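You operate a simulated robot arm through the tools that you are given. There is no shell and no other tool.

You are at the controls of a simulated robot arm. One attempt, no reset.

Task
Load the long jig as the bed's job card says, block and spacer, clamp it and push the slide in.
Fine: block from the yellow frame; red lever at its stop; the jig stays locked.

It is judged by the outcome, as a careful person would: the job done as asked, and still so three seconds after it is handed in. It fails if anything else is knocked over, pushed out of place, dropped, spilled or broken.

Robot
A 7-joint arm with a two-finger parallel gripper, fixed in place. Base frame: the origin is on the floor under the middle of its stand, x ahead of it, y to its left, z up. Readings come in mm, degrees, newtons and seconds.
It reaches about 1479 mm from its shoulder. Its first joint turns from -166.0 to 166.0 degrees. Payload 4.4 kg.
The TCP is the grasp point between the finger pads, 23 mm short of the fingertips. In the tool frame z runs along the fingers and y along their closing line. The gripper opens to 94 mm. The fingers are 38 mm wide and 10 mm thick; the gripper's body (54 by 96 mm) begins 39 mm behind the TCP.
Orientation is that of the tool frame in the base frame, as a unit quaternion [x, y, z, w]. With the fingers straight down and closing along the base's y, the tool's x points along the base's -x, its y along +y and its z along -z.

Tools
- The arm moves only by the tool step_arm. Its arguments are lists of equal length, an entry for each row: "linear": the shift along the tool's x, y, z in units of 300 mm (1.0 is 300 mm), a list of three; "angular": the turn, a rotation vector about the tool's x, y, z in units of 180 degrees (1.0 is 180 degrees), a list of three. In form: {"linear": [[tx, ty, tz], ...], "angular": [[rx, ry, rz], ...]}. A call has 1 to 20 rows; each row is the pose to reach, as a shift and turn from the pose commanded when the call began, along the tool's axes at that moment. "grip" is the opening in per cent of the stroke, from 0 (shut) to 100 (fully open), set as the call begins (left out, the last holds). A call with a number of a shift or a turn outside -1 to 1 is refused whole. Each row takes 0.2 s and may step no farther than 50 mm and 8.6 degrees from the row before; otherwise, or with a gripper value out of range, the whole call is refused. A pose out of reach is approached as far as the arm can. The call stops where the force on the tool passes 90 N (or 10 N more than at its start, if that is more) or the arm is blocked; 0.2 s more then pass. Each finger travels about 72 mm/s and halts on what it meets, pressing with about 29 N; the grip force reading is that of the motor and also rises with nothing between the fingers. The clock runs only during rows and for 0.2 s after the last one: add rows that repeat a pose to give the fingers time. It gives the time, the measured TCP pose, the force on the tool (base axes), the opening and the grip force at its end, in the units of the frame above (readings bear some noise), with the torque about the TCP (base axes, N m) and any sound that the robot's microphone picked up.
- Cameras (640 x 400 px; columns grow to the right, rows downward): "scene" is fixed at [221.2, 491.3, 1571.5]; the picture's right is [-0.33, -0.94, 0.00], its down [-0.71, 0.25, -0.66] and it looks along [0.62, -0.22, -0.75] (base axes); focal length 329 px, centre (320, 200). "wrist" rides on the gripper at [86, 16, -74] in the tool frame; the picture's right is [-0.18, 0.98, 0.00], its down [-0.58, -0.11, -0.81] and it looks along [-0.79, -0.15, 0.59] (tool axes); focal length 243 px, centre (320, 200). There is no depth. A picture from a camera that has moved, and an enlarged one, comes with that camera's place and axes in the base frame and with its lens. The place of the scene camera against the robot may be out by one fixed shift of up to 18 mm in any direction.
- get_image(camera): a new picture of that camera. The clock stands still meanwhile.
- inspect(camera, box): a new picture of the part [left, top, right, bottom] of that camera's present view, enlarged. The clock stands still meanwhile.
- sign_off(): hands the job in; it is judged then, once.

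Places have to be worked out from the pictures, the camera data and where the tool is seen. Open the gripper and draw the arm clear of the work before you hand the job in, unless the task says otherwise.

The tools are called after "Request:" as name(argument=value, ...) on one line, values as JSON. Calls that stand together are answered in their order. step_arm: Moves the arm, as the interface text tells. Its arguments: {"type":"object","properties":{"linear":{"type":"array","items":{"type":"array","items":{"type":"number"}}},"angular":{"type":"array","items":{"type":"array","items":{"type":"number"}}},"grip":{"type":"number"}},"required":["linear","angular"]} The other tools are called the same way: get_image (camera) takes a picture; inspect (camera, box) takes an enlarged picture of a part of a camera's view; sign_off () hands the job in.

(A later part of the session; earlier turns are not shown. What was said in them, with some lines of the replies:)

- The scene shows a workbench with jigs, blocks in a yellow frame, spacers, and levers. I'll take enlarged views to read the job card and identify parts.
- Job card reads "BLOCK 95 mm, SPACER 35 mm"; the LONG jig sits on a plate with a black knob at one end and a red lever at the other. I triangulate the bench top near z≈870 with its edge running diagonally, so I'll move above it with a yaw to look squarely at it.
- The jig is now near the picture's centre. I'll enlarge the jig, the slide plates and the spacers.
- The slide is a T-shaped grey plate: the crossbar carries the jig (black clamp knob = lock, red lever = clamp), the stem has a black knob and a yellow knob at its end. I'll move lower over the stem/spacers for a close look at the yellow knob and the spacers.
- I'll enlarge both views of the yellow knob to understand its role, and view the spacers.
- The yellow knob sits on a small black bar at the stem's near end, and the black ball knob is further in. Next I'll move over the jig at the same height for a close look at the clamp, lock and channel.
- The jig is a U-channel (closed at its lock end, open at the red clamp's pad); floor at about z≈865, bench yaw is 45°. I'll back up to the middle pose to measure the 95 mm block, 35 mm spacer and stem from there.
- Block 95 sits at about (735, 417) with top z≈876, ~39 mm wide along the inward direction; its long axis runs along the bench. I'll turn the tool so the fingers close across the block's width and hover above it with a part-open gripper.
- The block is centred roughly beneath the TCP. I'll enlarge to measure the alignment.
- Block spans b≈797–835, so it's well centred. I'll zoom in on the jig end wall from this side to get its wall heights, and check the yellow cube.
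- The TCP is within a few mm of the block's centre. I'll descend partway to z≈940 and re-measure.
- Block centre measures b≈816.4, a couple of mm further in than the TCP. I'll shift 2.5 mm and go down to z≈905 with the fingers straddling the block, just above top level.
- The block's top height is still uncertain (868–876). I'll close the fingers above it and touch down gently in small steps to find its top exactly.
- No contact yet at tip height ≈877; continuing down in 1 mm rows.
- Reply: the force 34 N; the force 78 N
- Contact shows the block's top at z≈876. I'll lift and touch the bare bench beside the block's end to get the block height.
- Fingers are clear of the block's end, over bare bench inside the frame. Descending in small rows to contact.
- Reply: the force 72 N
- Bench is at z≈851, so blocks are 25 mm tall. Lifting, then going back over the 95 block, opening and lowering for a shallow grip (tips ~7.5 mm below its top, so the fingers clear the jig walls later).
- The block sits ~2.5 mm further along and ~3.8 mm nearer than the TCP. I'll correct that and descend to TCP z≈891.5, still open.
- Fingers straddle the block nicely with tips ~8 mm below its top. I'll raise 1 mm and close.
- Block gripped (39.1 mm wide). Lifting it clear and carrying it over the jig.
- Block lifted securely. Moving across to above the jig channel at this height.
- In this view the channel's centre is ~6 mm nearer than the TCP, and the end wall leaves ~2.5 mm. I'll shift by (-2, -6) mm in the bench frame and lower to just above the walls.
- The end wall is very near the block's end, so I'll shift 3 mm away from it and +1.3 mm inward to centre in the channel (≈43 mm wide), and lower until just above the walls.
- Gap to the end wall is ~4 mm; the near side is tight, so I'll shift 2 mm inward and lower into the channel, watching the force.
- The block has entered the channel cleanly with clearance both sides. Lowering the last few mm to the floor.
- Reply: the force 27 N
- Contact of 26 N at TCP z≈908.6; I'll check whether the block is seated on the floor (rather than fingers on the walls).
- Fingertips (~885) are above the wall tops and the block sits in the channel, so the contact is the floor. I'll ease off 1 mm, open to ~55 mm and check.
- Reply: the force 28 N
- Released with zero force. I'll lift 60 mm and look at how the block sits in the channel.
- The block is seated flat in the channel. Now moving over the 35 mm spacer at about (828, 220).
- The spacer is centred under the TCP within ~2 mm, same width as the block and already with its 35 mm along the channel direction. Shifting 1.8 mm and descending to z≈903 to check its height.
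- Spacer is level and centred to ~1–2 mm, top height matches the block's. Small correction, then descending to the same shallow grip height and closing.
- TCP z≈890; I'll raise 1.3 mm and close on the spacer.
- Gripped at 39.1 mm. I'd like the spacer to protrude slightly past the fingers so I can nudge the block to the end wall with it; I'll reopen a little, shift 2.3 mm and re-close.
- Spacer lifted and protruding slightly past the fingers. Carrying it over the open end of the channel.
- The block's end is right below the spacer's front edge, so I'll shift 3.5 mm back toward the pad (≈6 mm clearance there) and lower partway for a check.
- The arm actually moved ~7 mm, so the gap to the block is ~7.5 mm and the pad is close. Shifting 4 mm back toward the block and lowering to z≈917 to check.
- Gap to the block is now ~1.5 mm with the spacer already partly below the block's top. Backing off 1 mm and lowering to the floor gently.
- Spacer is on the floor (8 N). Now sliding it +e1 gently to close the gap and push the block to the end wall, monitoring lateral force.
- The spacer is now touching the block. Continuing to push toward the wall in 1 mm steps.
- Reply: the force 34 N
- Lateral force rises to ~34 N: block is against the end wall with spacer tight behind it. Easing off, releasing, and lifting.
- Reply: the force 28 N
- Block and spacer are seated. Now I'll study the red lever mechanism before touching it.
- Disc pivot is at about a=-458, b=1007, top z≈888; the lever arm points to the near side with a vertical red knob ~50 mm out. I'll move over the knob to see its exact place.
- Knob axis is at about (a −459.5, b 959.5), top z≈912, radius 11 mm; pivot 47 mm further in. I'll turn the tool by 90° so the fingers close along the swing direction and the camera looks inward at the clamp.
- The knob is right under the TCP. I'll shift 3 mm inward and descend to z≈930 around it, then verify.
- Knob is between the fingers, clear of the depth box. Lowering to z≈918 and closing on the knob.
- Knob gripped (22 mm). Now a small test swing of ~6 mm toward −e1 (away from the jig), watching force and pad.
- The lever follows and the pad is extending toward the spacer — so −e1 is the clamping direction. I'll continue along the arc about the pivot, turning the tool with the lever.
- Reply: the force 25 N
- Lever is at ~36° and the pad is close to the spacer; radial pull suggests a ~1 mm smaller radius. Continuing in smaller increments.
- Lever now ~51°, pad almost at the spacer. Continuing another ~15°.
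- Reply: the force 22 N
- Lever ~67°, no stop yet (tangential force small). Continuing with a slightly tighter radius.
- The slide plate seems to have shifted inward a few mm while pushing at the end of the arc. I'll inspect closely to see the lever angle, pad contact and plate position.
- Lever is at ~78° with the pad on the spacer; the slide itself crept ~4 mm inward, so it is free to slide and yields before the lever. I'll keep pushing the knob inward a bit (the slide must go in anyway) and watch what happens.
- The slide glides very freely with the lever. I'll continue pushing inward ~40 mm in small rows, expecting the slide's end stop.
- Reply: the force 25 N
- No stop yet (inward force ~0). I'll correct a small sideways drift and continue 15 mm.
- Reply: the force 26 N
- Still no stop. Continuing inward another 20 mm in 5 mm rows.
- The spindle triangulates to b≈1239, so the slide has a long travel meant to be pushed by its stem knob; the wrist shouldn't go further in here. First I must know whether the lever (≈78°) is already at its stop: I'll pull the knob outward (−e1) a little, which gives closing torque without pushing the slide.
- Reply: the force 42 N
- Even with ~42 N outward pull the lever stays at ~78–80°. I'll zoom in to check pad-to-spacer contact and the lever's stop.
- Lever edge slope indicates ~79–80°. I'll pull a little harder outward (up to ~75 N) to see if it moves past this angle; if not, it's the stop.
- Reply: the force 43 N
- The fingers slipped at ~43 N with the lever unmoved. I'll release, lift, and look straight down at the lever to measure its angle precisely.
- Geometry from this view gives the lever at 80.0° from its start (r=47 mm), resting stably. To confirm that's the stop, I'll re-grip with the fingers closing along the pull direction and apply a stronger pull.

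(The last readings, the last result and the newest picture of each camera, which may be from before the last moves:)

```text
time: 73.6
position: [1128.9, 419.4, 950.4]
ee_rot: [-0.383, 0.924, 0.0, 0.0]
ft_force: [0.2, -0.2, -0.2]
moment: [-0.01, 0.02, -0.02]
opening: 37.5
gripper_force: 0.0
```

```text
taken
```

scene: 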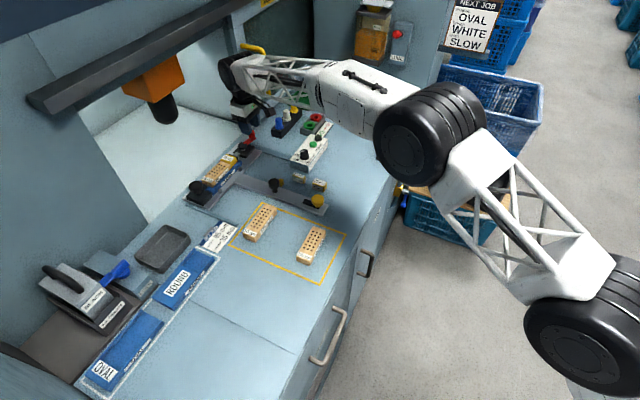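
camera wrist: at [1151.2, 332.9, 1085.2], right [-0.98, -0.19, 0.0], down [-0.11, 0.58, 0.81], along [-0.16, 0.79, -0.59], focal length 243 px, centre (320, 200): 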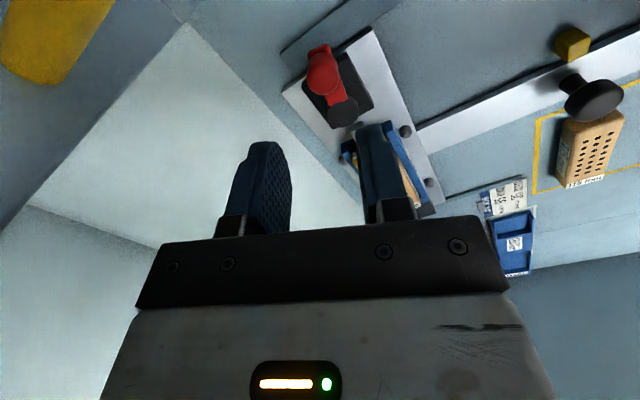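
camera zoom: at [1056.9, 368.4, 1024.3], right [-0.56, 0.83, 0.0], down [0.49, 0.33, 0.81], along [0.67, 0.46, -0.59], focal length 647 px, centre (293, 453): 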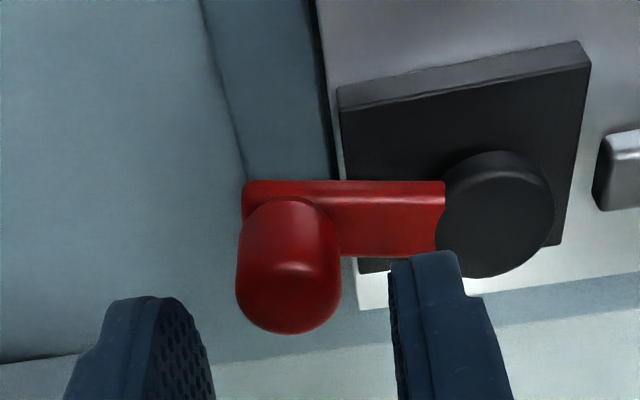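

The lever is ~10° short of parallel with the base's edge, i.e. ~80°. Centring over the knob, descending and gripping.

Request:
step_arm(linear=[[-0.01, -0.0097, 0], [-0.01, -0.0097, 0.05], [-0.01, -0.0097, 0.105], [-0.01, -0.0097, 0.105]], angular=[[0, 0, 0], [0, 0, 0], [0, 0, 0], [0, 0, 0]])

Request:
step_arm(linear=[[0, 0, 0], [0, 0, 0], [0, 0, 0]], angular=[[0, 0, 0], [0, 0, 0], [0, 0, 0]], grip=0)

Request:
inspect(camera="wrist", box=[220, 30, 440, 180])

```text
time: 74.6
position: [1133.1, 420.3, 918.2]
ee_rot: [-0.383, 0.924, -0.001, 0.001]
ft_force: [-0.3, -0.2, -0.1]
moment: [0.0, -0.01, -0.02]
opening: 37.4
gripper_force: 0.1
```

```text
time: 75.4
position: [1133.4, 421.0, 917.8]
ee_rot: [-0.383, 0.924, 0.0, 0.0]
ft_force: [-2.2, 3.9, 0.2]
moment: [0.14, 0.02, -0.07]
opening: 22.3
gripper_force: 45.2
```

```text
2.67 times, centred on (330, 105) of wrist
camera zoom: at [1061.2, 370.4, 992.5], right [-0.57, 0.82, 0.0], down [0.49, 0.33, 0.81], along [0.67, 0.46, -0.59], focal length 647 px, centre (293, 453)
```

zoom: 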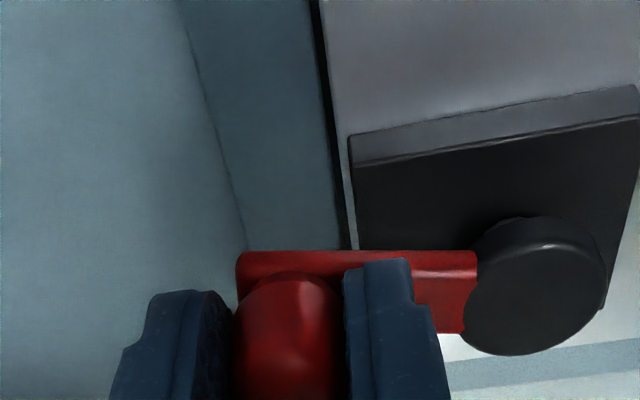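

Now pulling outward along −e1 up to ~75 N and watching the lever's angle.

Request:
step_arm(linear=[[0, -0.004, 0], [0, -0.008, 0], [0, -0.0115, 0], [0, -0.0115, 0]], angular=[[0, 0, 0], [0, 0, 0], [0, 0, 0], [0, 0, 0]])

Request:
inspect(camera="wrist", box=[220, 30, 440, 180])

```text
time: 76.4
position: [1134.9, 421.2, 918.4]
ee_rot: [-0.384, 0.923, 0.001, -0.001]
ft_force: [-47.1, 48.7, 4.9]
moment: [0.95, 0.84, -0.16]
opening: 22.1
gripper_force: 45.1
```

```text
2.67 times, centred on (330, 105) of wrist
camera zoom: at [1062.9, 371.3, 992.5], right [-0.57, 0.82, 0.0], down [0.49, 0.33, 0.81], along [0.66, 0.46, -0.59], focal length 647 px, centre (293, 453)
```

zoom: 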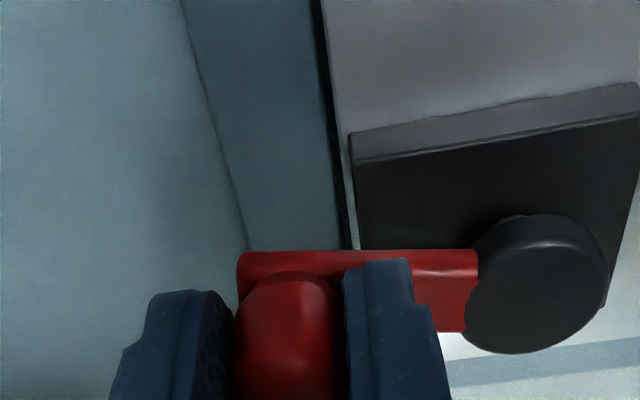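

With ~68 N (≈12 N closing at the knob) the lever doesn't move at all from 80° — it is at its stop, pad tight on the spacer. I'll relax the pull, release, lift and go over the black stem knob.

Request:
step_arm(linear=[[0, 0.006, 0], [0, 0.0115, 0], [0, 0.0115, 0]], angular=[[0, 0, 0], [0, 0, 0], [0, 0, 0]])

Request:
step_arm(linear=[[0, 0, 0], [0, 0, 0], [0, 0, 0]], angular=[[0, 0, 0], [0, 0, 0], [0, 0, 0]], grip=40)

Request:
step_arm(linear=[[0, 0, -0.15], [0, 0, -0.3], [0.1, 0.082, -0.3], [0.2, 0.164, -0.3], [0.3, 0.245, -0.3], [0.42, 0.343, -0.3], [0.54, 0.44, -0.3], [0.647, 0.527, -0.3], [0.647, 0.527, -0.3]], angular=[[0, 0, 0], [0, 0, 0], [0, 0, 0], [0, 0, 0], [0, 0, 0], [0, 0, 0], [0, 0, 0], [0, 0, 0], [0, 0, 0]])

Request:
get_image(camera="wrist")

Request:
inspect(camera="wrist", box=[160, 60, 480, 220])

Request:
get_image(camera="scene")

```text
time: 77.2
position: [1133.8, 420.5, 918.0]
ee_rot: [-0.383, 0.924, 0.0, -0.001]
ft_force: [-40.5, 41.9, 1.8]
moment: [0.78, 0.77, -0.24]
opening: 22.3
gripper_force: 44.9
```

```text
time: 78.0
position: [1134.7, 418.6, 918.8]
ee_rot: [-0.382, 0.924, 0.0, 0.001]
ft_force: [-0.2, -0.6, -0.5]
moment: [0.0, 0.0, -0.01]
opening: 37.5
gripper_force: 0.0
```

```text
time: 80.0
position: [886.3, 396.0, 1008.1]
ee_rot: [-0.383, 0.924, 0.0, 0.0]
ft_force: [0.1, 0.1, 0.0]
moment: [0.04, -0.02, 0.0]
opening: 37.6
gripper_force: 0.1
```

```text
taken
camera wrist: at [812.3, 345.6, 1082.8], right [-0.57, 0.82, 0.0], down [0.49, 0.33, 0.81], along [0.67, 0.46, -0.59], focal length 243 px, centre (320, 200)
```

wrist: 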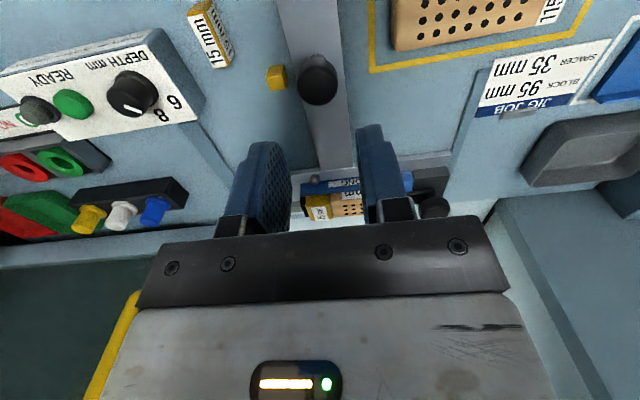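

```text
2.00 times, centred on (320, 140) of wrist
camera zoom: at [812.3, 345.6, 1082.8], right [-0.57, 0.82, 0.0], down [0.49, 0.33, 0.81], along [0.67, 0.46, -0.59], focal length 485 px, centre (320, 320)
```

zoom: 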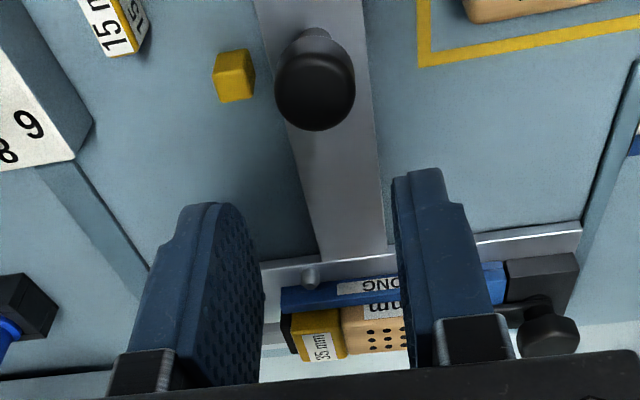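

```text
taken
```

scene: 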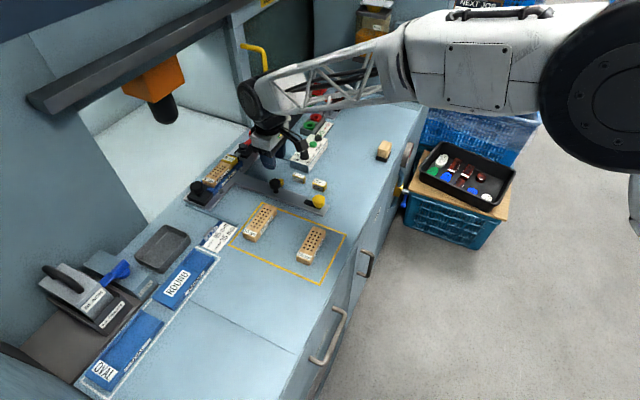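

Knob is at about (a −350, b 917); the little yellow cube beside the stem stands only ~20 mm tall, so I'll keep fingertips above ~885. Opening to ~54 mm and lowering to check.

Request:
step_arm(linear=[[-0.0333, -0.0117, 0], [-0.0333, -0.0117, 0], [-0.0333, -0.0117, 0.12], [-0.0333, -0.0117, 0.23], [-0.0333, -0.0117, 0.23]], angular=[[0, 0, 0], [0, 0, 0], [0, 0, 0], [0, 0, 0], [0, 0, 0]], grip=57)

Request:
inspect(camera="wrist", box=[200, 60, 440, 210])

Request:
inspect(camera="scene", box=[240, 140, 340, 215])

```text
time: 81.2
position: [895.9, 399.9, 938.5]
ee_rot: [-0.383, 0.924, -0.001, -0.001]
ft_force: [-0.1, 1.2, -0.3]
moment: [-0.04, -0.01, 0.0]
opening: 53.6
gripper_force: 0.0
```

```text
2.67 times, centred on (320, 135) of wrist
camera zoom: at [822.9, 349.4, 1014.1], right [-0.56, 0.83, 0.0], down [0.49, 0.33, 0.81], along [0.67, 0.46, -0.59], focal length 647 px, centre (320, 373)
```

zoom: 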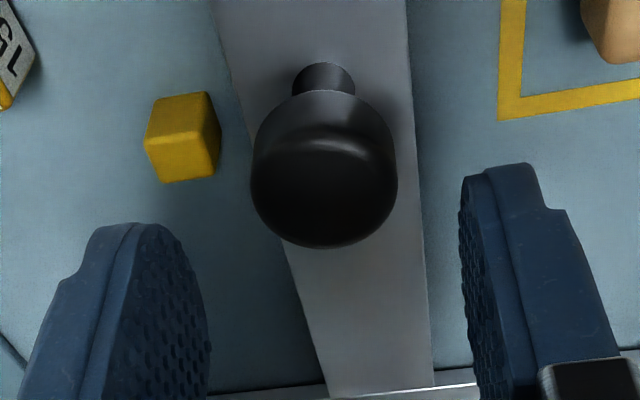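

```text
5.33 times, centred on (290, 178) of scene
camera zoom: at [221.2, 491.3, 1571.5], right [-0.33, -0.94, 0.0], down [-0.71, 0.25, -0.66], along [0.62, -0.22, -0.75], focal length 1756 px, centre (480, 320)
```

zoom: 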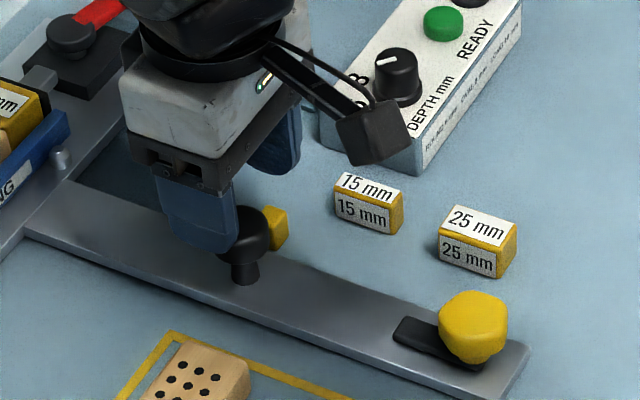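

Knob (≈30 mm) is well between the open fingers. Small correction, lower to z≈908, and close on it.

Request:
step_arm(linear=[[0.01, 0.005, 0.05], [0.01, 0.005, 0.1], [0.01, 0.005, 0.1]], angular=[[0, 0, 0], [0, 0, 0], [0, 0, 0]])

Request:
step_arm(linear=[[0, 0, 0], [0, 0, 0], [0, 0, 0]], angular=[[0, 0, 0], [0, 0, 0], [0, 0, 0]], grip=0)

Request:
inspect(camera="wrist", box=[200, 60, 440, 210])

Request:
inspect(camera="scene", box=[240, 140, 340, 215])

```text
time: 82.0
position: [889.7, 399.1, 907.1]
ee_rot: [-0.383, 0.924, 0.0, 0.0]
ft_force: [0.4, -0.4, 1.5]
moment: [0.0, -0.02, -0.02]
opening: 53.7
gripper_force: 0.0
```

```text
time: 82.8
position: [892.1, 396.1, 908.2]
ee_rot: [-0.382, 0.924, 0.0, 0.0]
ft_force: [35.2, -36.1, -7.0]
moment: [-0.79, -0.67, -0.33]
opening: 31.4
gripper_force: 45.1
```

```text
2.67 times, centred on (320, 135) of wrist
camera zoom: at [819.4, 347.1, 982.4], right [-0.56, 0.83, 0.0], down [0.49, 0.33, 0.81], along [0.67, 0.45, -0.59], focal length 647 px, centre (320, 373)
```

zoom: 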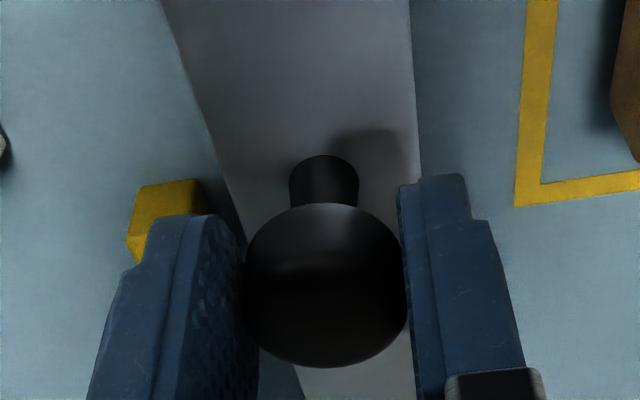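

```text
5.33 times, centred on (290, 178) of scene
camera zoom: at [221.2, 491.3, 1571.5], right [-0.33, -0.94, 0.0], down [-0.71, 0.25, -0.66], along [0.62, -0.22, -0.75], focal length 1756 px, centre (480, 320)
```

zoom: 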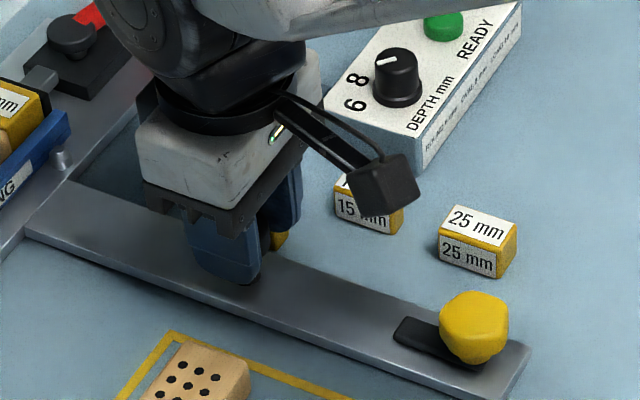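

Knob gripped; there's ~50 N sideways load because I'm ~2 mm off laterally. I'll relieve that and push inward in 10 mm rows.

Request:
step_arm(linear=[[0, -0.0075, 0], [0, -0.0075, 0]], angular=[[0, 0, 0], [0, 0, 0]])

Request:
step_arm(linear=[[-0.02, 0, 0], [-0.05, 0, 0], [-0.083, 0, 0], [-0.117, 0, 0], [-0.15, 0, 0], [-0.183, 0, 0], [-0.2, 0, 0], [-0.2, 0, 0]], angular=[[0, 0, 0], [0, 0, 0], [0, 0, 0], [0, 0, 0], [0, 0, 0], [0, 0, 0], [0, 0, 0], [0, 0, 0]])

Request:
get_image(camera="scene")

Request:
inspect(camera="scene", box=[160, 90, 340, 212])

```text
time: 83.4
position: [892.2, 396.6, 908.5]
ee_rot: [-0.383, 0.924, 0.0, 0.0]
ft_force: [21.3, -20.6, -5.7]
moment: [-0.33, -0.43, -0.18]
opening: 31.5
gripper_force: 44.5
```

```text
time: 85.2
position: [935.5, 440.6, 908.0]
ee_rot: [-0.383, 0.924, 0.001, 0.0]
ft_force: [-31.7, 32.9, 2.6]
moment: [0.83, 0.46, 0.29]
opening: 31.4
gripper_force: 44.6
```

```text
taken
```

scene: 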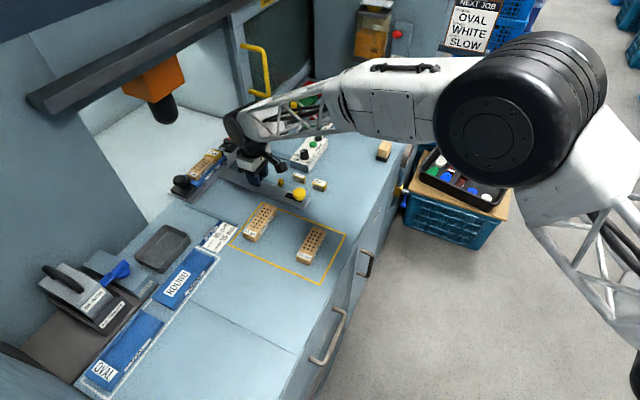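

```text
3.28 times, centred on (250, 151) of scene
camera zoom: at [221.2, 491.3, 1571.5], right [-0.33, -0.94, 0.0], down [-0.71, 0.25, -0.66], along [0.62, -0.22, -0.75], focal length 1079 px, centre (550, 361)
```

zoom: 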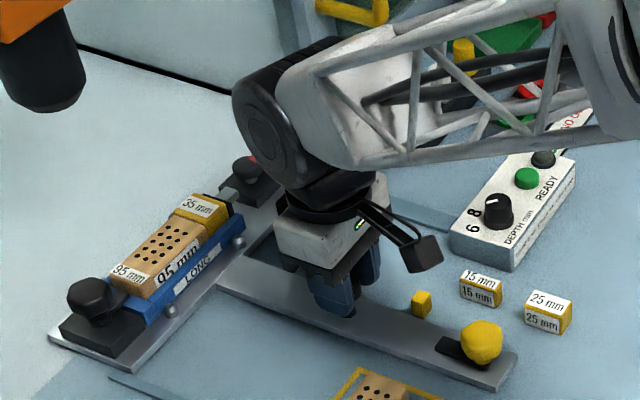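

Slide is ~158 mm in, moving freely; lateral drift of ~2 mm to correct. Continuing inward 50 mm more in 8–10 mm rows.

Request:
step_arm(linear=[[0, 0.007, 0], [-0.03, 0.009, 0], [-0.06, 0.011, 0], [-0.09, 0.013, 0], [-0.12, 0.015, 0], [-0.14, 0.016, 0], [-0.14, 0.016, 0]], angular=[[0, 0, 0], [0, 0, 0], [0, 0, 0], [0, 0, 0], [0, 0, 0], [0, 0, 0], [0, 0, 0]])

Request:
inspect(camera="scene", box=[140, 70, 340, 200])

```text
time: 86.8
position: [963.2, 470.5, 907.7]
ee_rot: [-0.382, 0.924, 0.0, 0.0]
ft_force: [51.1, -52.0, -18.4]
moment: [-1.09, -0.75, -0.44]
opening: 31.5
gripper_force: 45.0
```

```text
3.08 times, centred on (240, 135) of scene
camera zoom: at [221.2, 491.3, 1571.5], right [-0.33, -0.94, 0.0], down [-0.71, 0.25, -0.66], along [0.62, -0.22, -0.75], focal length 1013 px, centre (566, 400)
```

zoom: 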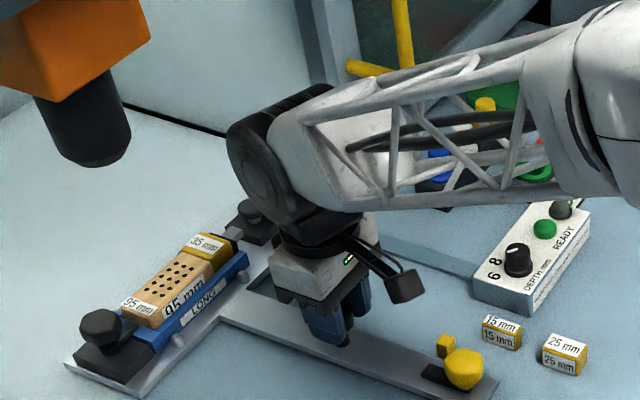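

Overcorrected laterally (~73 N); I'll take back 3.3 mm and continue slowly inward.

Request:
step_arm(linear=[[0, -0.006, 0], [0, -0.011, 0], [0, -0.011, 0]], angular=[[0, 0, 0], [0, 0, 0], [0, 0, 0]])

Request:
step_arm(linear=[[-0.015, 0, 0], [-0.03, 0, 0], [-0.045, 0, 0], [-0.06, 0, 0], [-0.06, 0, 0]], angular=[[0, 0, 0], [0, 0, 0], [0, 0, 0], [0, 0, 0], [0, 0, 0]])

Request:
inspect(camera="scene", box=[140, 70, 340, 200])

```text
time: 87.6
position: [965.4, 469.1, 908.3]
ee_rot: [-0.383, 0.924, 0.0, 0.0]
ft_force: [42.5, -44.6, -18.4]
moment: [-0.97, -0.66, -0.34]
opening: 31.2
gripper_force: 45.2
```

```text
time: 88.8
position: [978.0, 483.5, 908.6]
ee_rot: [-0.383, 0.924, 0.0, 0.0]
ft_force: [35.1, -35.5, -13.3]
moment: [-0.82, -0.63, -0.28]
opening: 31.5
gripper_force: 44.9
```

```text
3.08 times, centred on (240, 135) of scene
camera zoom: at [221.2, 491.3, 1571.5], right [-0.33, -0.94, 0.0], down [-0.71, 0.25, -0.66], along [0.62, -0.22, -0.75], focal length 1013 px, centre (566, 400)
```

zoom: 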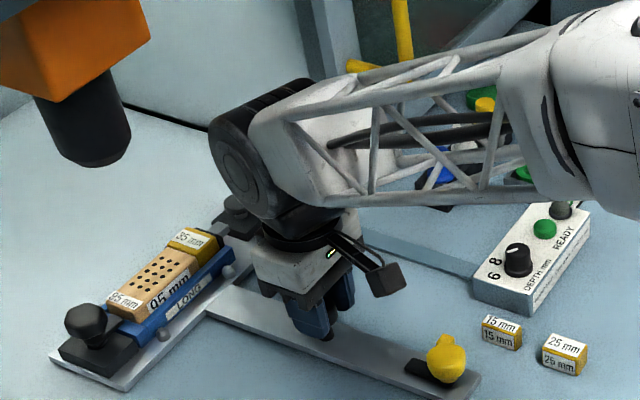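

Slide now ~220 mm in, still free. Continuing in 5 mm rows and reducing the lateral load.

Request:
step_arm(linear=[[-0.01, -0.005, 0], [-0.025, -0.007, 0], [-0.04, -0.007, 0], [-0.055, -0.007, 0], [-0.055, -0.007, 0]], angular=[[0, 0, 0], [0, 0, 0], [0, 0, 0], [0, 0, 0], [0, 0, 0]])

Request:
inspect(camera="scene", box=[140, 70, 340, 200])

```text
time: 90.0
position: [988.2, 493.8, 907.9]
ee_rot: [-0.383, 0.924, 0.0, -0.001]
ft_force: [-4.6, 2.8, -2.6]
moment: [-0.08, 0.32, 0.02]
opening: 31.4
gripper_force: 44.4
```

```text
3.08 times, centred on (240, 135) of scene
camera zoom: at [221.2, 491.3, 1571.5], right [-0.33, -0.94, 0.0], down [-0.71, 0.25, -0.66], along [0.62, -0.22, -0.75], focal length 1013 px, centre (566, 400)
```

zoom: 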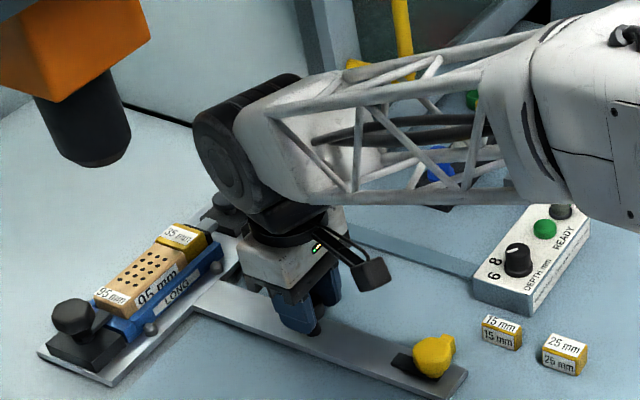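

The jig is now about under the spindle but no stop felt yet. Continuing carefully, 4 mm rows.

Request:
step_arm(linear=[[-0.013, 0, 0], [-0.027, 0, 0], [-0.04, 0, 0], [-0.053, 0, 0], [-0.053, 0, 0]], angular=[[0, 0, 0], [0, 0, 0], [0, 0, 0], [0, 0, 0], [0, 0, 0]])

Request:
inspect(camera="scene", box=[140, 70, 340, 200])

Request:
get_image(camera="wrist")

```text
time: 91.2
position: [998.9, 504.7, 907.5]
ee_rot: [-0.384, 0.924, -0.001, -0.001]
ft_force: [-31.2, 30.4, -7.0]
moment: [0.7, 0.64, 0.18]
opening: 31.5
gripper_force: 45.5
```

```text
3.08 times, centred on (240, 135) of scene
camera zoom: at [221.2, 491.3, 1571.5], right [-0.33, -0.94, 0.0], down [-0.71, 0.25, -0.66], along [0.62, -0.22, -0.75], focal length 1013 px, centre (566, 400)
```

zoom: 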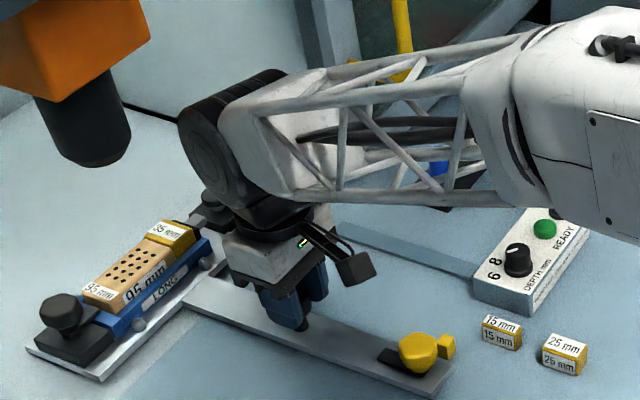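

```text
taken
camera wrist: at [928.2, 455.2, 982.8], right [-0.57, 0.82, 0.0], down [0.49, 0.34, 0.81], along [0.66, 0.46, -0.59], focal length 243 px, centre (320, 200)
```

wrist: 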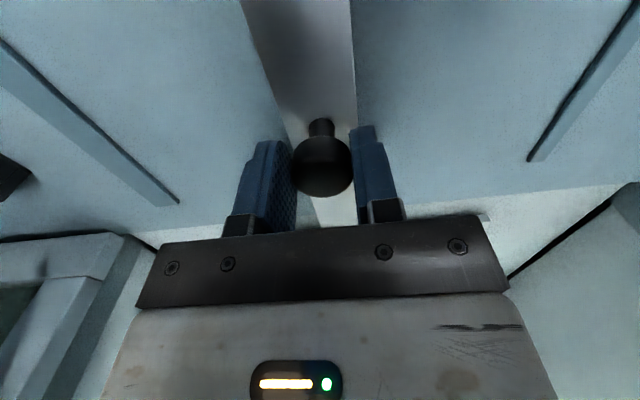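

About 251 mm in, no stop yet (inward force ≈0). Correcting lateral by ~1.5 mm and continuing in 3 mm rows.

Request:
step_arm(linear=[[-0.01, 0.004, 0], [-0.02, 0.005, 0], [-0.03, 0.005, 0], [-0.04, 0.005, 0], [-0.04, 0.005, 0]], angular=[[0, 0, 0], [0, 0, 0], [0, 0, 0], [0, 0, 0], [0, 0, 0]])

Request:
inspect(camera="scene", box=[140, 70, 340, 200])

```text
time: 92.4
position: [1009.1, 513.4, 909.0]
ee_rot: [-0.383, 0.924, 0.0, -0.001]
ft_force: [-40.0, -5.1, 1.6]
moment: [-0.16, 0.94, 0.28]
opening: 31.5
gripper_force: 44.5
```

```text
3.08 times, centred on (240, 135) of scene
camera zoom: at [221.2, 491.3, 1571.5], right [-0.33, -0.94, 0.0], down [-0.71, 0.25, -0.66], along [0.62, -0.22, -0.75], focal length 1013 px, centre (566, 400)
```

zoom: 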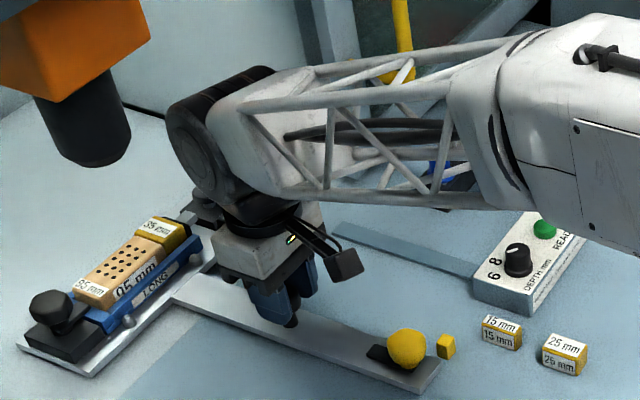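

Inward force jumped to ~32 N: likely the end stop. I'll press 1.5 mm more to confirm.

Request:
step_arm(linear=[[-0.003, 0, 0], [-0.005, 0, 0], [-0.005, 0, 0]], angular=[[0, 0, 0], [0, 0, 0], [0, 0, 0]])

Request:
inspect(camera="scene", box=[140, 100, 300, 200])

Request:
get_image(camera="scene")

```text
time: 93.2
position: [1009.7, 515.0, 908.7]
ee_rot: [-0.383, 0.924, 0.001, 0.0]
ft_force: [-40.3, -9.3, -1.6]
moment: [-0.26, 0.83, 0.23]
opening: 31.7
gripper_force: 45.2
```

```text
4.00 times, centred on (220, 150) of scene
camera zoom: at [221.2, 491.3, 1571.5], right [-0.33, -0.94, 0.0], down [-0.71, 0.25, -0.66], along [0.62, -0.22, -0.75], focal length 1317 px, centre (720, 400)
```

zoom: 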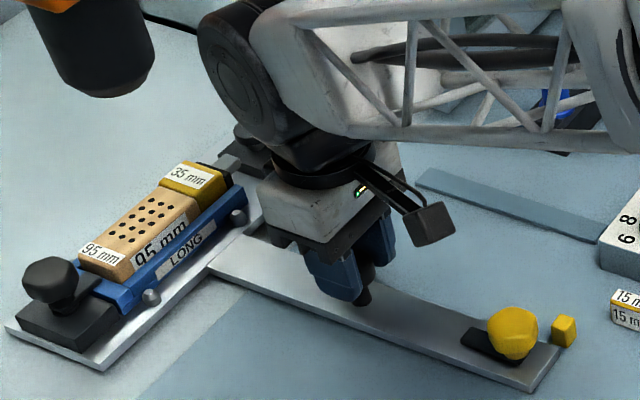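

```text
taken
```

scene: 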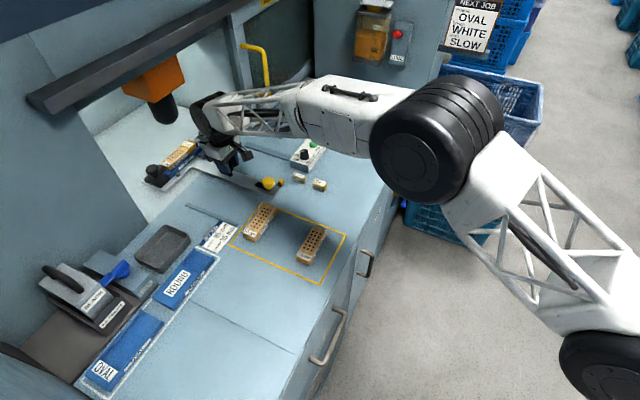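

Push force levels at ~35–41 N (grip slip) with no further motion. I'll release, lift off and check the slide's place, then confirm with a solid push from behind the knob.

Request:
step_arm(linear=[[0, 0, 0], [0, 0, 0], [0, 0, 0]], angular=[[0, 0, 0], [0, 0, 0], [0, 0, 0]], grip=57)

Request:
step_arm(linear=[[0, 0, -0.1], [0, 0, -0.2], [0.1, 0, -0.2], [0.2, 0, -0.2], [0.3, 0, -0.2], [0.3, 0, -0.2]], angular=[[0, 0, 0], [0, 0, 0], [0, 0, 0], [0, 0, 0], [0, 0, 0], [0, 0, 0]])

Request:
get_image(camera="wrist")

Request:
inspect(camera="wrist", box=[200, 60, 440, 210])

Request:
inspect(camera="scene", box=[130, 90, 310, 200])

```text
time: 94.0
position: [1011.2, 515.3, 909.1]
ee_rot: [-0.383, 0.924, 0.001, 0.0]
ft_force: [-0.2, 0.0, 0.8]
moment: [-0.06, 0.0, -0.01]
opening: 53.6
gripper_force: 0.1
```

```text
time: 95.4
position: [946.5, 451.4, 968.5]
ee_rot: [-0.382, 0.924, 0.0, 0.0]
ft_force: [-0.1, 0.1, 0.2]
moment: [-0.03, 0.03, 0.02]
opening: 53.7
gripper_force: 0.0
```

```text
taken
camera wrist: at [874.2, 401.3, 1042.7], right [-0.57, 0.82, 0.0], down [0.49, 0.33, 0.81], along [0.67, 0.46, -0.59], focal length 243 px, centre (320, 200)
```

wrist: 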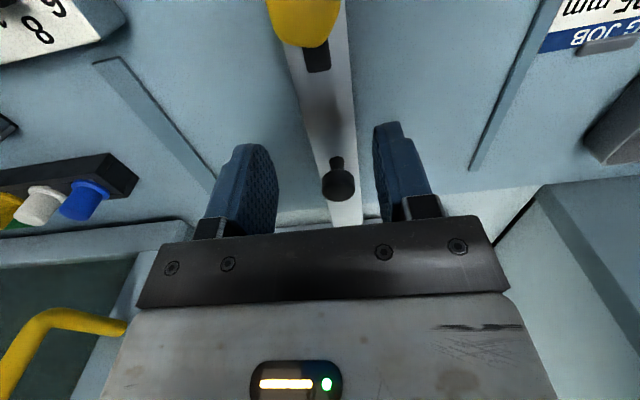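

```text
2.67 times, centred on (320, 135) of wrist
camera zoom: at [874.2, 401.3, 1042.7], right [-0.57, 0.82, 0.0], down [0.49, 0.33, 0.81], along [0.67, 0.46, -0.59], focal length 647 px, centre (320, 373)
```

zoom: 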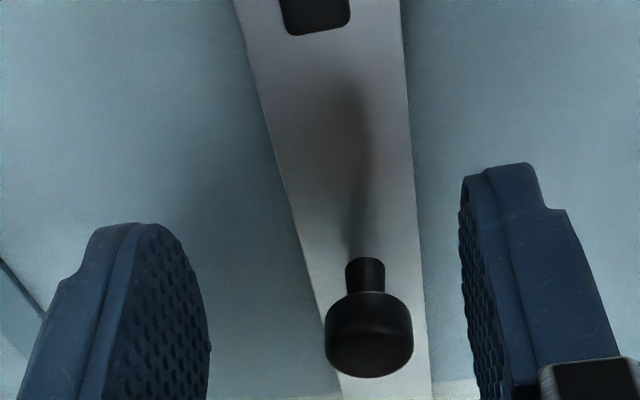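

```text
3.56 times, centred on (220, 145) of scene
camera zoom: at [221.2, 491.3, 1571.5], right [-0.33, -0.94, 0.0], down [-0.71, 0.25, -0.66], along [0.62, -0.22, -0.75], focal length 1170 px, centre (676, 396)
```

zoom: 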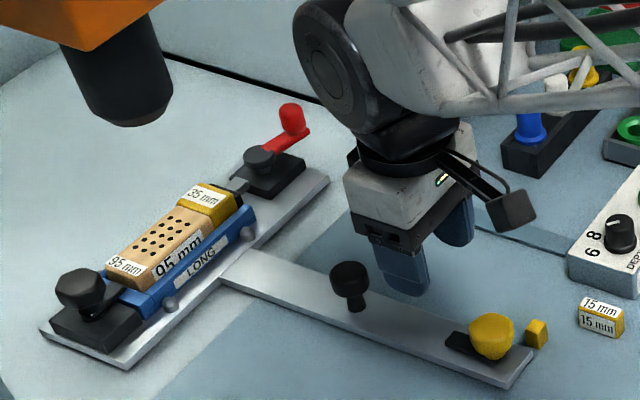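

The slide stayed in place after release; lever still shut. I'll close the fingers, drop behind the black knob and give a firm push to confirm it's at the end stop.

Request:
step_arm(linear=[[0, 0, 0], [0, 0, 0.06], [0, 0, 0.13], [0, 0, 0.19], [0, 0, 0.19]], angular=[[0, 0, 0], [0, 0, 0], [0, 0, 0], [0, 0, 0], [0, 0, 0]], grip=0)

Request:
step_arm(linear=[[-0.05, 0, 0], [-0.1, 0, 0], [-0.14, 0, 0], [-0.16, 0, 0], [-0.16, 0, 0]], angular=[[0, 0, 0], [0, 0, 0], [0, 0, 0], [0, 0, 0], [0, 0, 0]])

Request:
inspect(camera="scene", box=[180, 120, 300, 200])

Request:
inspect(camera="wrist", box=[200, 60, 440, 210])

```text
time: 96.6
position: [944.7, 450.7, 910.1]
ee_rot: [-0.383, 0.924, -0.001, 0.0]
ft_force: [0.3, -0.2, -0.2]
moment: [-0.03, 0.03, 0.02]
opening: 0.0
gripper_force: 28.3
```

```text
time: 97.8
position: [980.3, 485.4, 912.2]
ee_rot: [-0.382, 0.924, 0.0, 0.001]
ft_force: [-0.1, 0.7, 0.2]
moment: [-0.02, 0.0, 0.0]
opening: 0.0
gripper_force: 29.7
```

```text
5.00 times, centred on (240, 160) of scene
camera zoom: at [221.2, 491.3, 1571.5], right [-0.33, -0.94, 0.0], down [-0.71, 0.25, -0.66], along [0.62, -0.22, -0.75], focal length 1646 px, centre (720, 400)
```

zoom: 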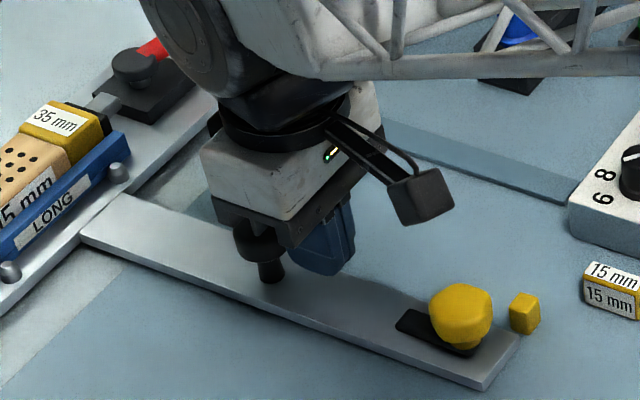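

```text
2.67 times, centred on (320, 135) of wrist
camera zoom: at [908.0, 435.9, 987.0], right [-0.56, 0.83, 0.0], down [0.49, 0.33, 0.81], along [0.67, 0.46, -0.59], focal length 647 px, centre (320, 373)
```

zoom: 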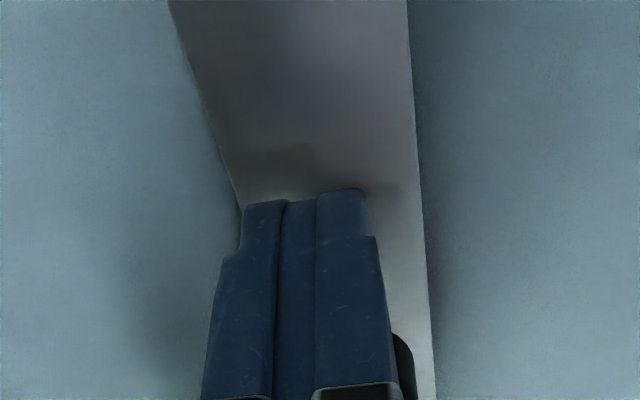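

Fingers are right behind the knob. Advancing in small rows to press on it.

Request:
step_arm(linear=[[-0.01, 0, 0], [-0.02, 0, 0], [-0.03, 0, 0], [-0.03, 0, 0]], angular=[[0, 0, 0], [0, 0, 0], [0, 0, 0], [0, 0, 0]])

Request:
step_arm(linear=[[-0.005, 0, 0], [-0.01, 0, 0], [-0.01, 0, 0]], angular=[[0, 0, 0], [0, 0, 0], [0, 0, 0]])

```text
time: 98.8
position: [986.1, 492.4, 911.3]
ee_rot: [-0.383, 0.924, 0.0, 0.0]
ft_force: [-0.3, 0.6, 1.1]
moment: [-0.02, -0.01, 0.0]
opening: 0.1
gripper_force: 29.2
```

```text
time: 99.6
position: [986.6, 493.0, 911.9]
ee_rot: [-0.383, 0.924, -0.001, -0.001]
ft_force: [-6.4, -4.3, 1.7]
moment: [-0.08, 0.12, -0.02]
opening: 0.2
gripper_force: 29.3
```

Contact begins (~8 N). Pressing 2.5 mm more.

Request:
step_arm(linear=[[-0.003, 0, 0], [-0.0055, 0, 0], [-0.008, 0, 0], [-0.008, 0, 0]], angular=[[0, 0, 0], [0, 0, 0], [0, 0, 0], [0, 0, 0]])

Request:
inspect(camera="scene", box=[130, 90, 310, 200])

```text
time: 100.5
position: [987.7, 492.7, 910.4]
ee_rot: [-0.383, 0.924, -0.001, -0.002]
ft_force: [-30.0, -17.4, 11.4]
moment: [-0.35, 0.48, 0.2]
opening: 0.0
gripper_force: 29.0
stopped in row 4: the force on the tool passed its limit at 93 N (the readings are from after the stop); the commanded pose is now the measured one
```

```text
3.56 times, centred on (220, 145) of scene
camera zoom: at [221.2, 491.3, 1571.5], right [-0.33, -0.94, 0.0], down [-0.71, 0.25, -0.66], along [0.62, -0.22, -0.75], focal length 1170 px, centre (676, 396)
```

zoom: 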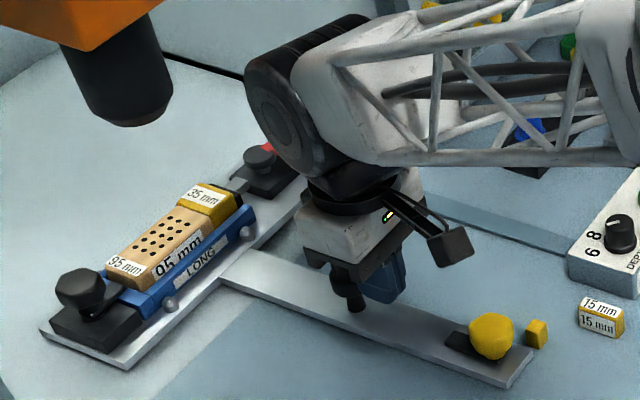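

93 N with no movement: the slide is firmly at its end stop, and the stem's end is level with the yellow marker cube. Backing off, lifting, and opening the gripper.

Request:
step_arm(linear=[[0.02, 0, 0], [0.08, 0, 0], [0.13, 0, -0.05], [0.13, 0, -0.18], [0.13, 0, -0.33], [0.13, 0, -0.48], [0.13, 0, -0.55]], angular=[[0, 0, 0], [0, 0, 0], [0, 0, 0], [0, 0, 0], [0, 0, 0], [0, 0, 0], [0, 0, 0]])

Request:
step_arm(linear=[[0.12, -0.05, -0.03], [0.27, -0.1, -0.06], [0.42, -0.15, -0.1], [0.57, -0.2, -0.14], [0.72, -0.2, -0.18], [0.87, -0.2, -0.22], [0.98, -0.2, -0.25]], angular=[[0, 0, 0], [0, 0, 0], [0, 0, 0], [0, 0, 0], [0, 0, 0], [0, 0, 0], [0, 0, 0]], grip=90)

Request:
get_image(camera="wrist")

Request:
get_image(camera="scene")

Request:
inspect(camera="scene", box=[130, 90, 310, 200])

Request:
inspect(camera="scene", box=[135, 110, 225, 195])

```text
time: 102.1
position: [964.3, 465.3, 1077.8]
ee_rot: [-0.383, 0.924, -0.001, -0.003]
ft_force: [-0.7, 0.0, -0.2]
moment: [0.0, -0.01, 0.0]
opening: 0.0
gripper_force: 28.8
```

```text
time: 103.7
position: [796.1, 217.6, 1151.8]
ee_rot: [-0.383, 0.924, 0.0, -0.003]
ft_force: [-0.1, 0.1, 0.1]
moment: [0.01, 0.0, -0.01]
opening: 84.5
gripper_force: 0.1
```

```text
taken
camera wrist: at [724.6, 167.3, 1227.2], right [-0.57, 0.82, 0.0], down [0.49, 0.34, 0.8], along [0.66, 0.45, -0.6], focal length 243 px, centre (320, 200)
```

wrist: 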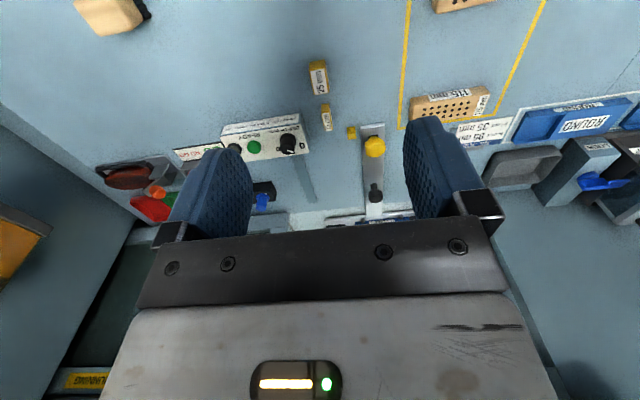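

```text
taken
```

scene: 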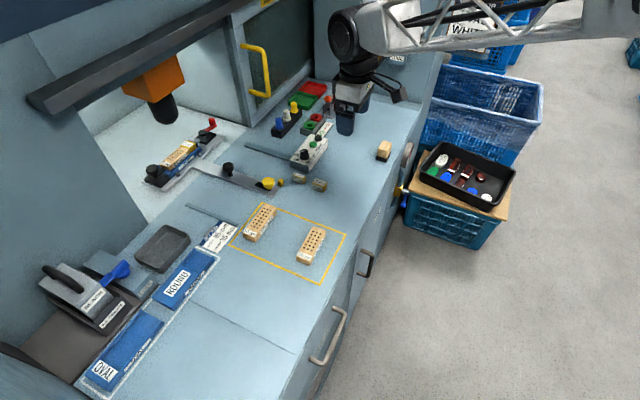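

```text
3.56 times, centred on (220, 145) of scene
camera zoom: at [221.2, 491.3, 1571.5], right [-0.33, -0.94, 0.0], down [-0.71, 0.25, -0.66], along [0.62, -0.22, -0.75], focal length 1170 px, centre (676, 396)
```

zoom: 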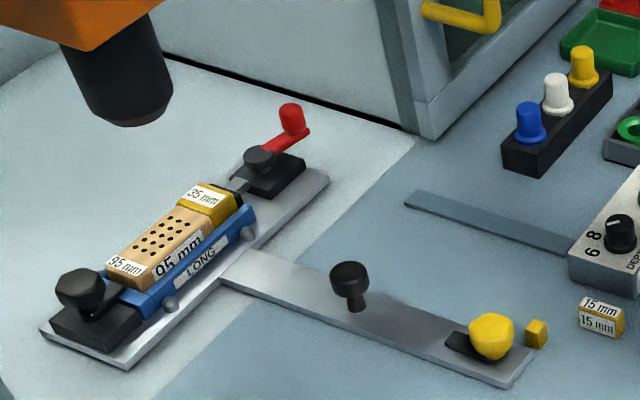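

```text
4.71 times, centred on (180, 152) of scene
camera zoom: at [221.2, 491.3, 1571.5], right [-0.33, -0.94, 0.0], down [-0.71, 0.25, -0.66], along [0.62, -0.22, -0.75], focal length 1549 px, centre (979, 424)
```

zoom: 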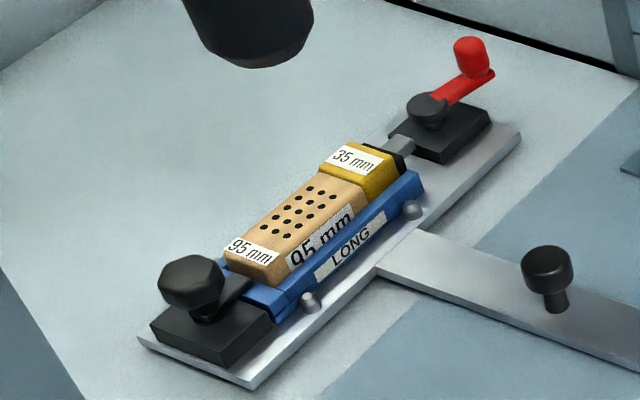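

Block 95 and spacer 35 are in the LONG jig, lever shut against its stop, jig lock untouched, slide fully in; the other items haven't moved. I'll draw the arm further back and take a last close look.

Request:
step_arm(linear=[[0.115, 0.07, 0], [0.23, 0.14, 0], [0.345, 0.21, 0], [0.46, 0.28, 0], [0.575, 0.349, 0], [0.575, 0.349, 0]], angular=[[0, 0, 0], [0, 0, 0], [0, 0, 0], [0, 0, 0], [0, 0, 0], [0, 0, 0]], grip=100)

Request:
inspect(camera="scene", box=[140, 145, 190, 190])

Request:
inspect(camera="scene", box=[185, 110, 225, 145])

Request:
get_image(camera="scene")

```text
time: 105.1
position: [603.2, 167.4, 1150.4]
ee_rot: [-0.382, 0.924, -0.001, -0.002]
ft_force: [-0.2, 0.6, 0.5]
moment: [-0.04, 0.02, 0.02]
opening: 93.9
gripper_force: 0.0
```

```text
8.89 times, centred on (165, 168) of scene
camera zoom: at [221.2, 491.3, 1571.5], right [-0.33, -0.94, 0.0], down [-0.71, 0.25, -0.66], along [0.62, -0.22, -0.75], focal length 2926 px, centre (1698, 489)
```

zoom: 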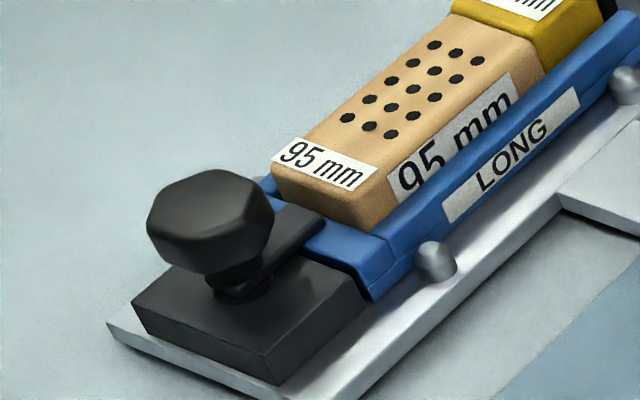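

```text
11.43 times, centred on (205, 128) of scene
camera zoom: at [221.2, 491.3, 1571.5], right [-0.33, -0.94, 0.0], down [-0.71, 0.25, -0.66], along [0.62, -0.22, -0.75], focal length 3762 px, centre (1634, 1029)
```

zoom: 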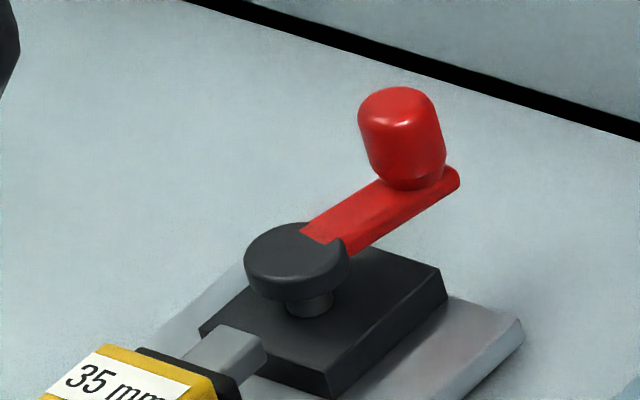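

```text
taken
```

scene: 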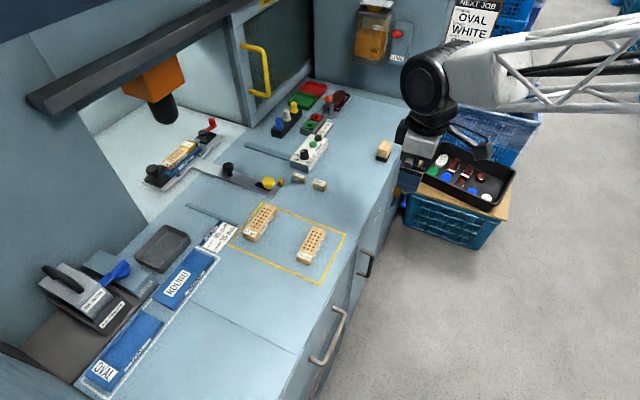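

All checks look right: 95 mm block and 35 mm spacer clamped in the LONG jig, lever at its stop, jig lock untouched, slide at its end stop, the rest undisturbed, gripper open and arm clear. Handing in.

Request:
sign_off()

```text
The job is handed in.
```

I loaded the LONG jig to the job card, clamped it, pushed the slide in, and handed the job in. No result came back after sign-off.

- **Block and spacer:** The 95 mm block came from the yellow frame and is against the jig's end wall. The 35 mm spacer is tight behind it.
- **Red lever:** It turned about 80° and stayed put under a further pull of about 68 N, so I took that as its stop. The pad is up against the spacer. I could not push it harder in the swing direction, because the slide moves before the lever does.
- **Slide:** It went in about 264 mm. A final push of 93 N did not move it, so it is at its end stop. It crept inward while I was closing the lever, so I pushed it part of the way by the lever and the rest by the black stem knob.
- **Jig lock:** I did not touch it, and the lock arm still sits over the jig's end.
- **Everything else:** In the last pictures the other blocks and spacers and the small yellow cube had not moved. I finished with the gripper open and the arm drawn back.
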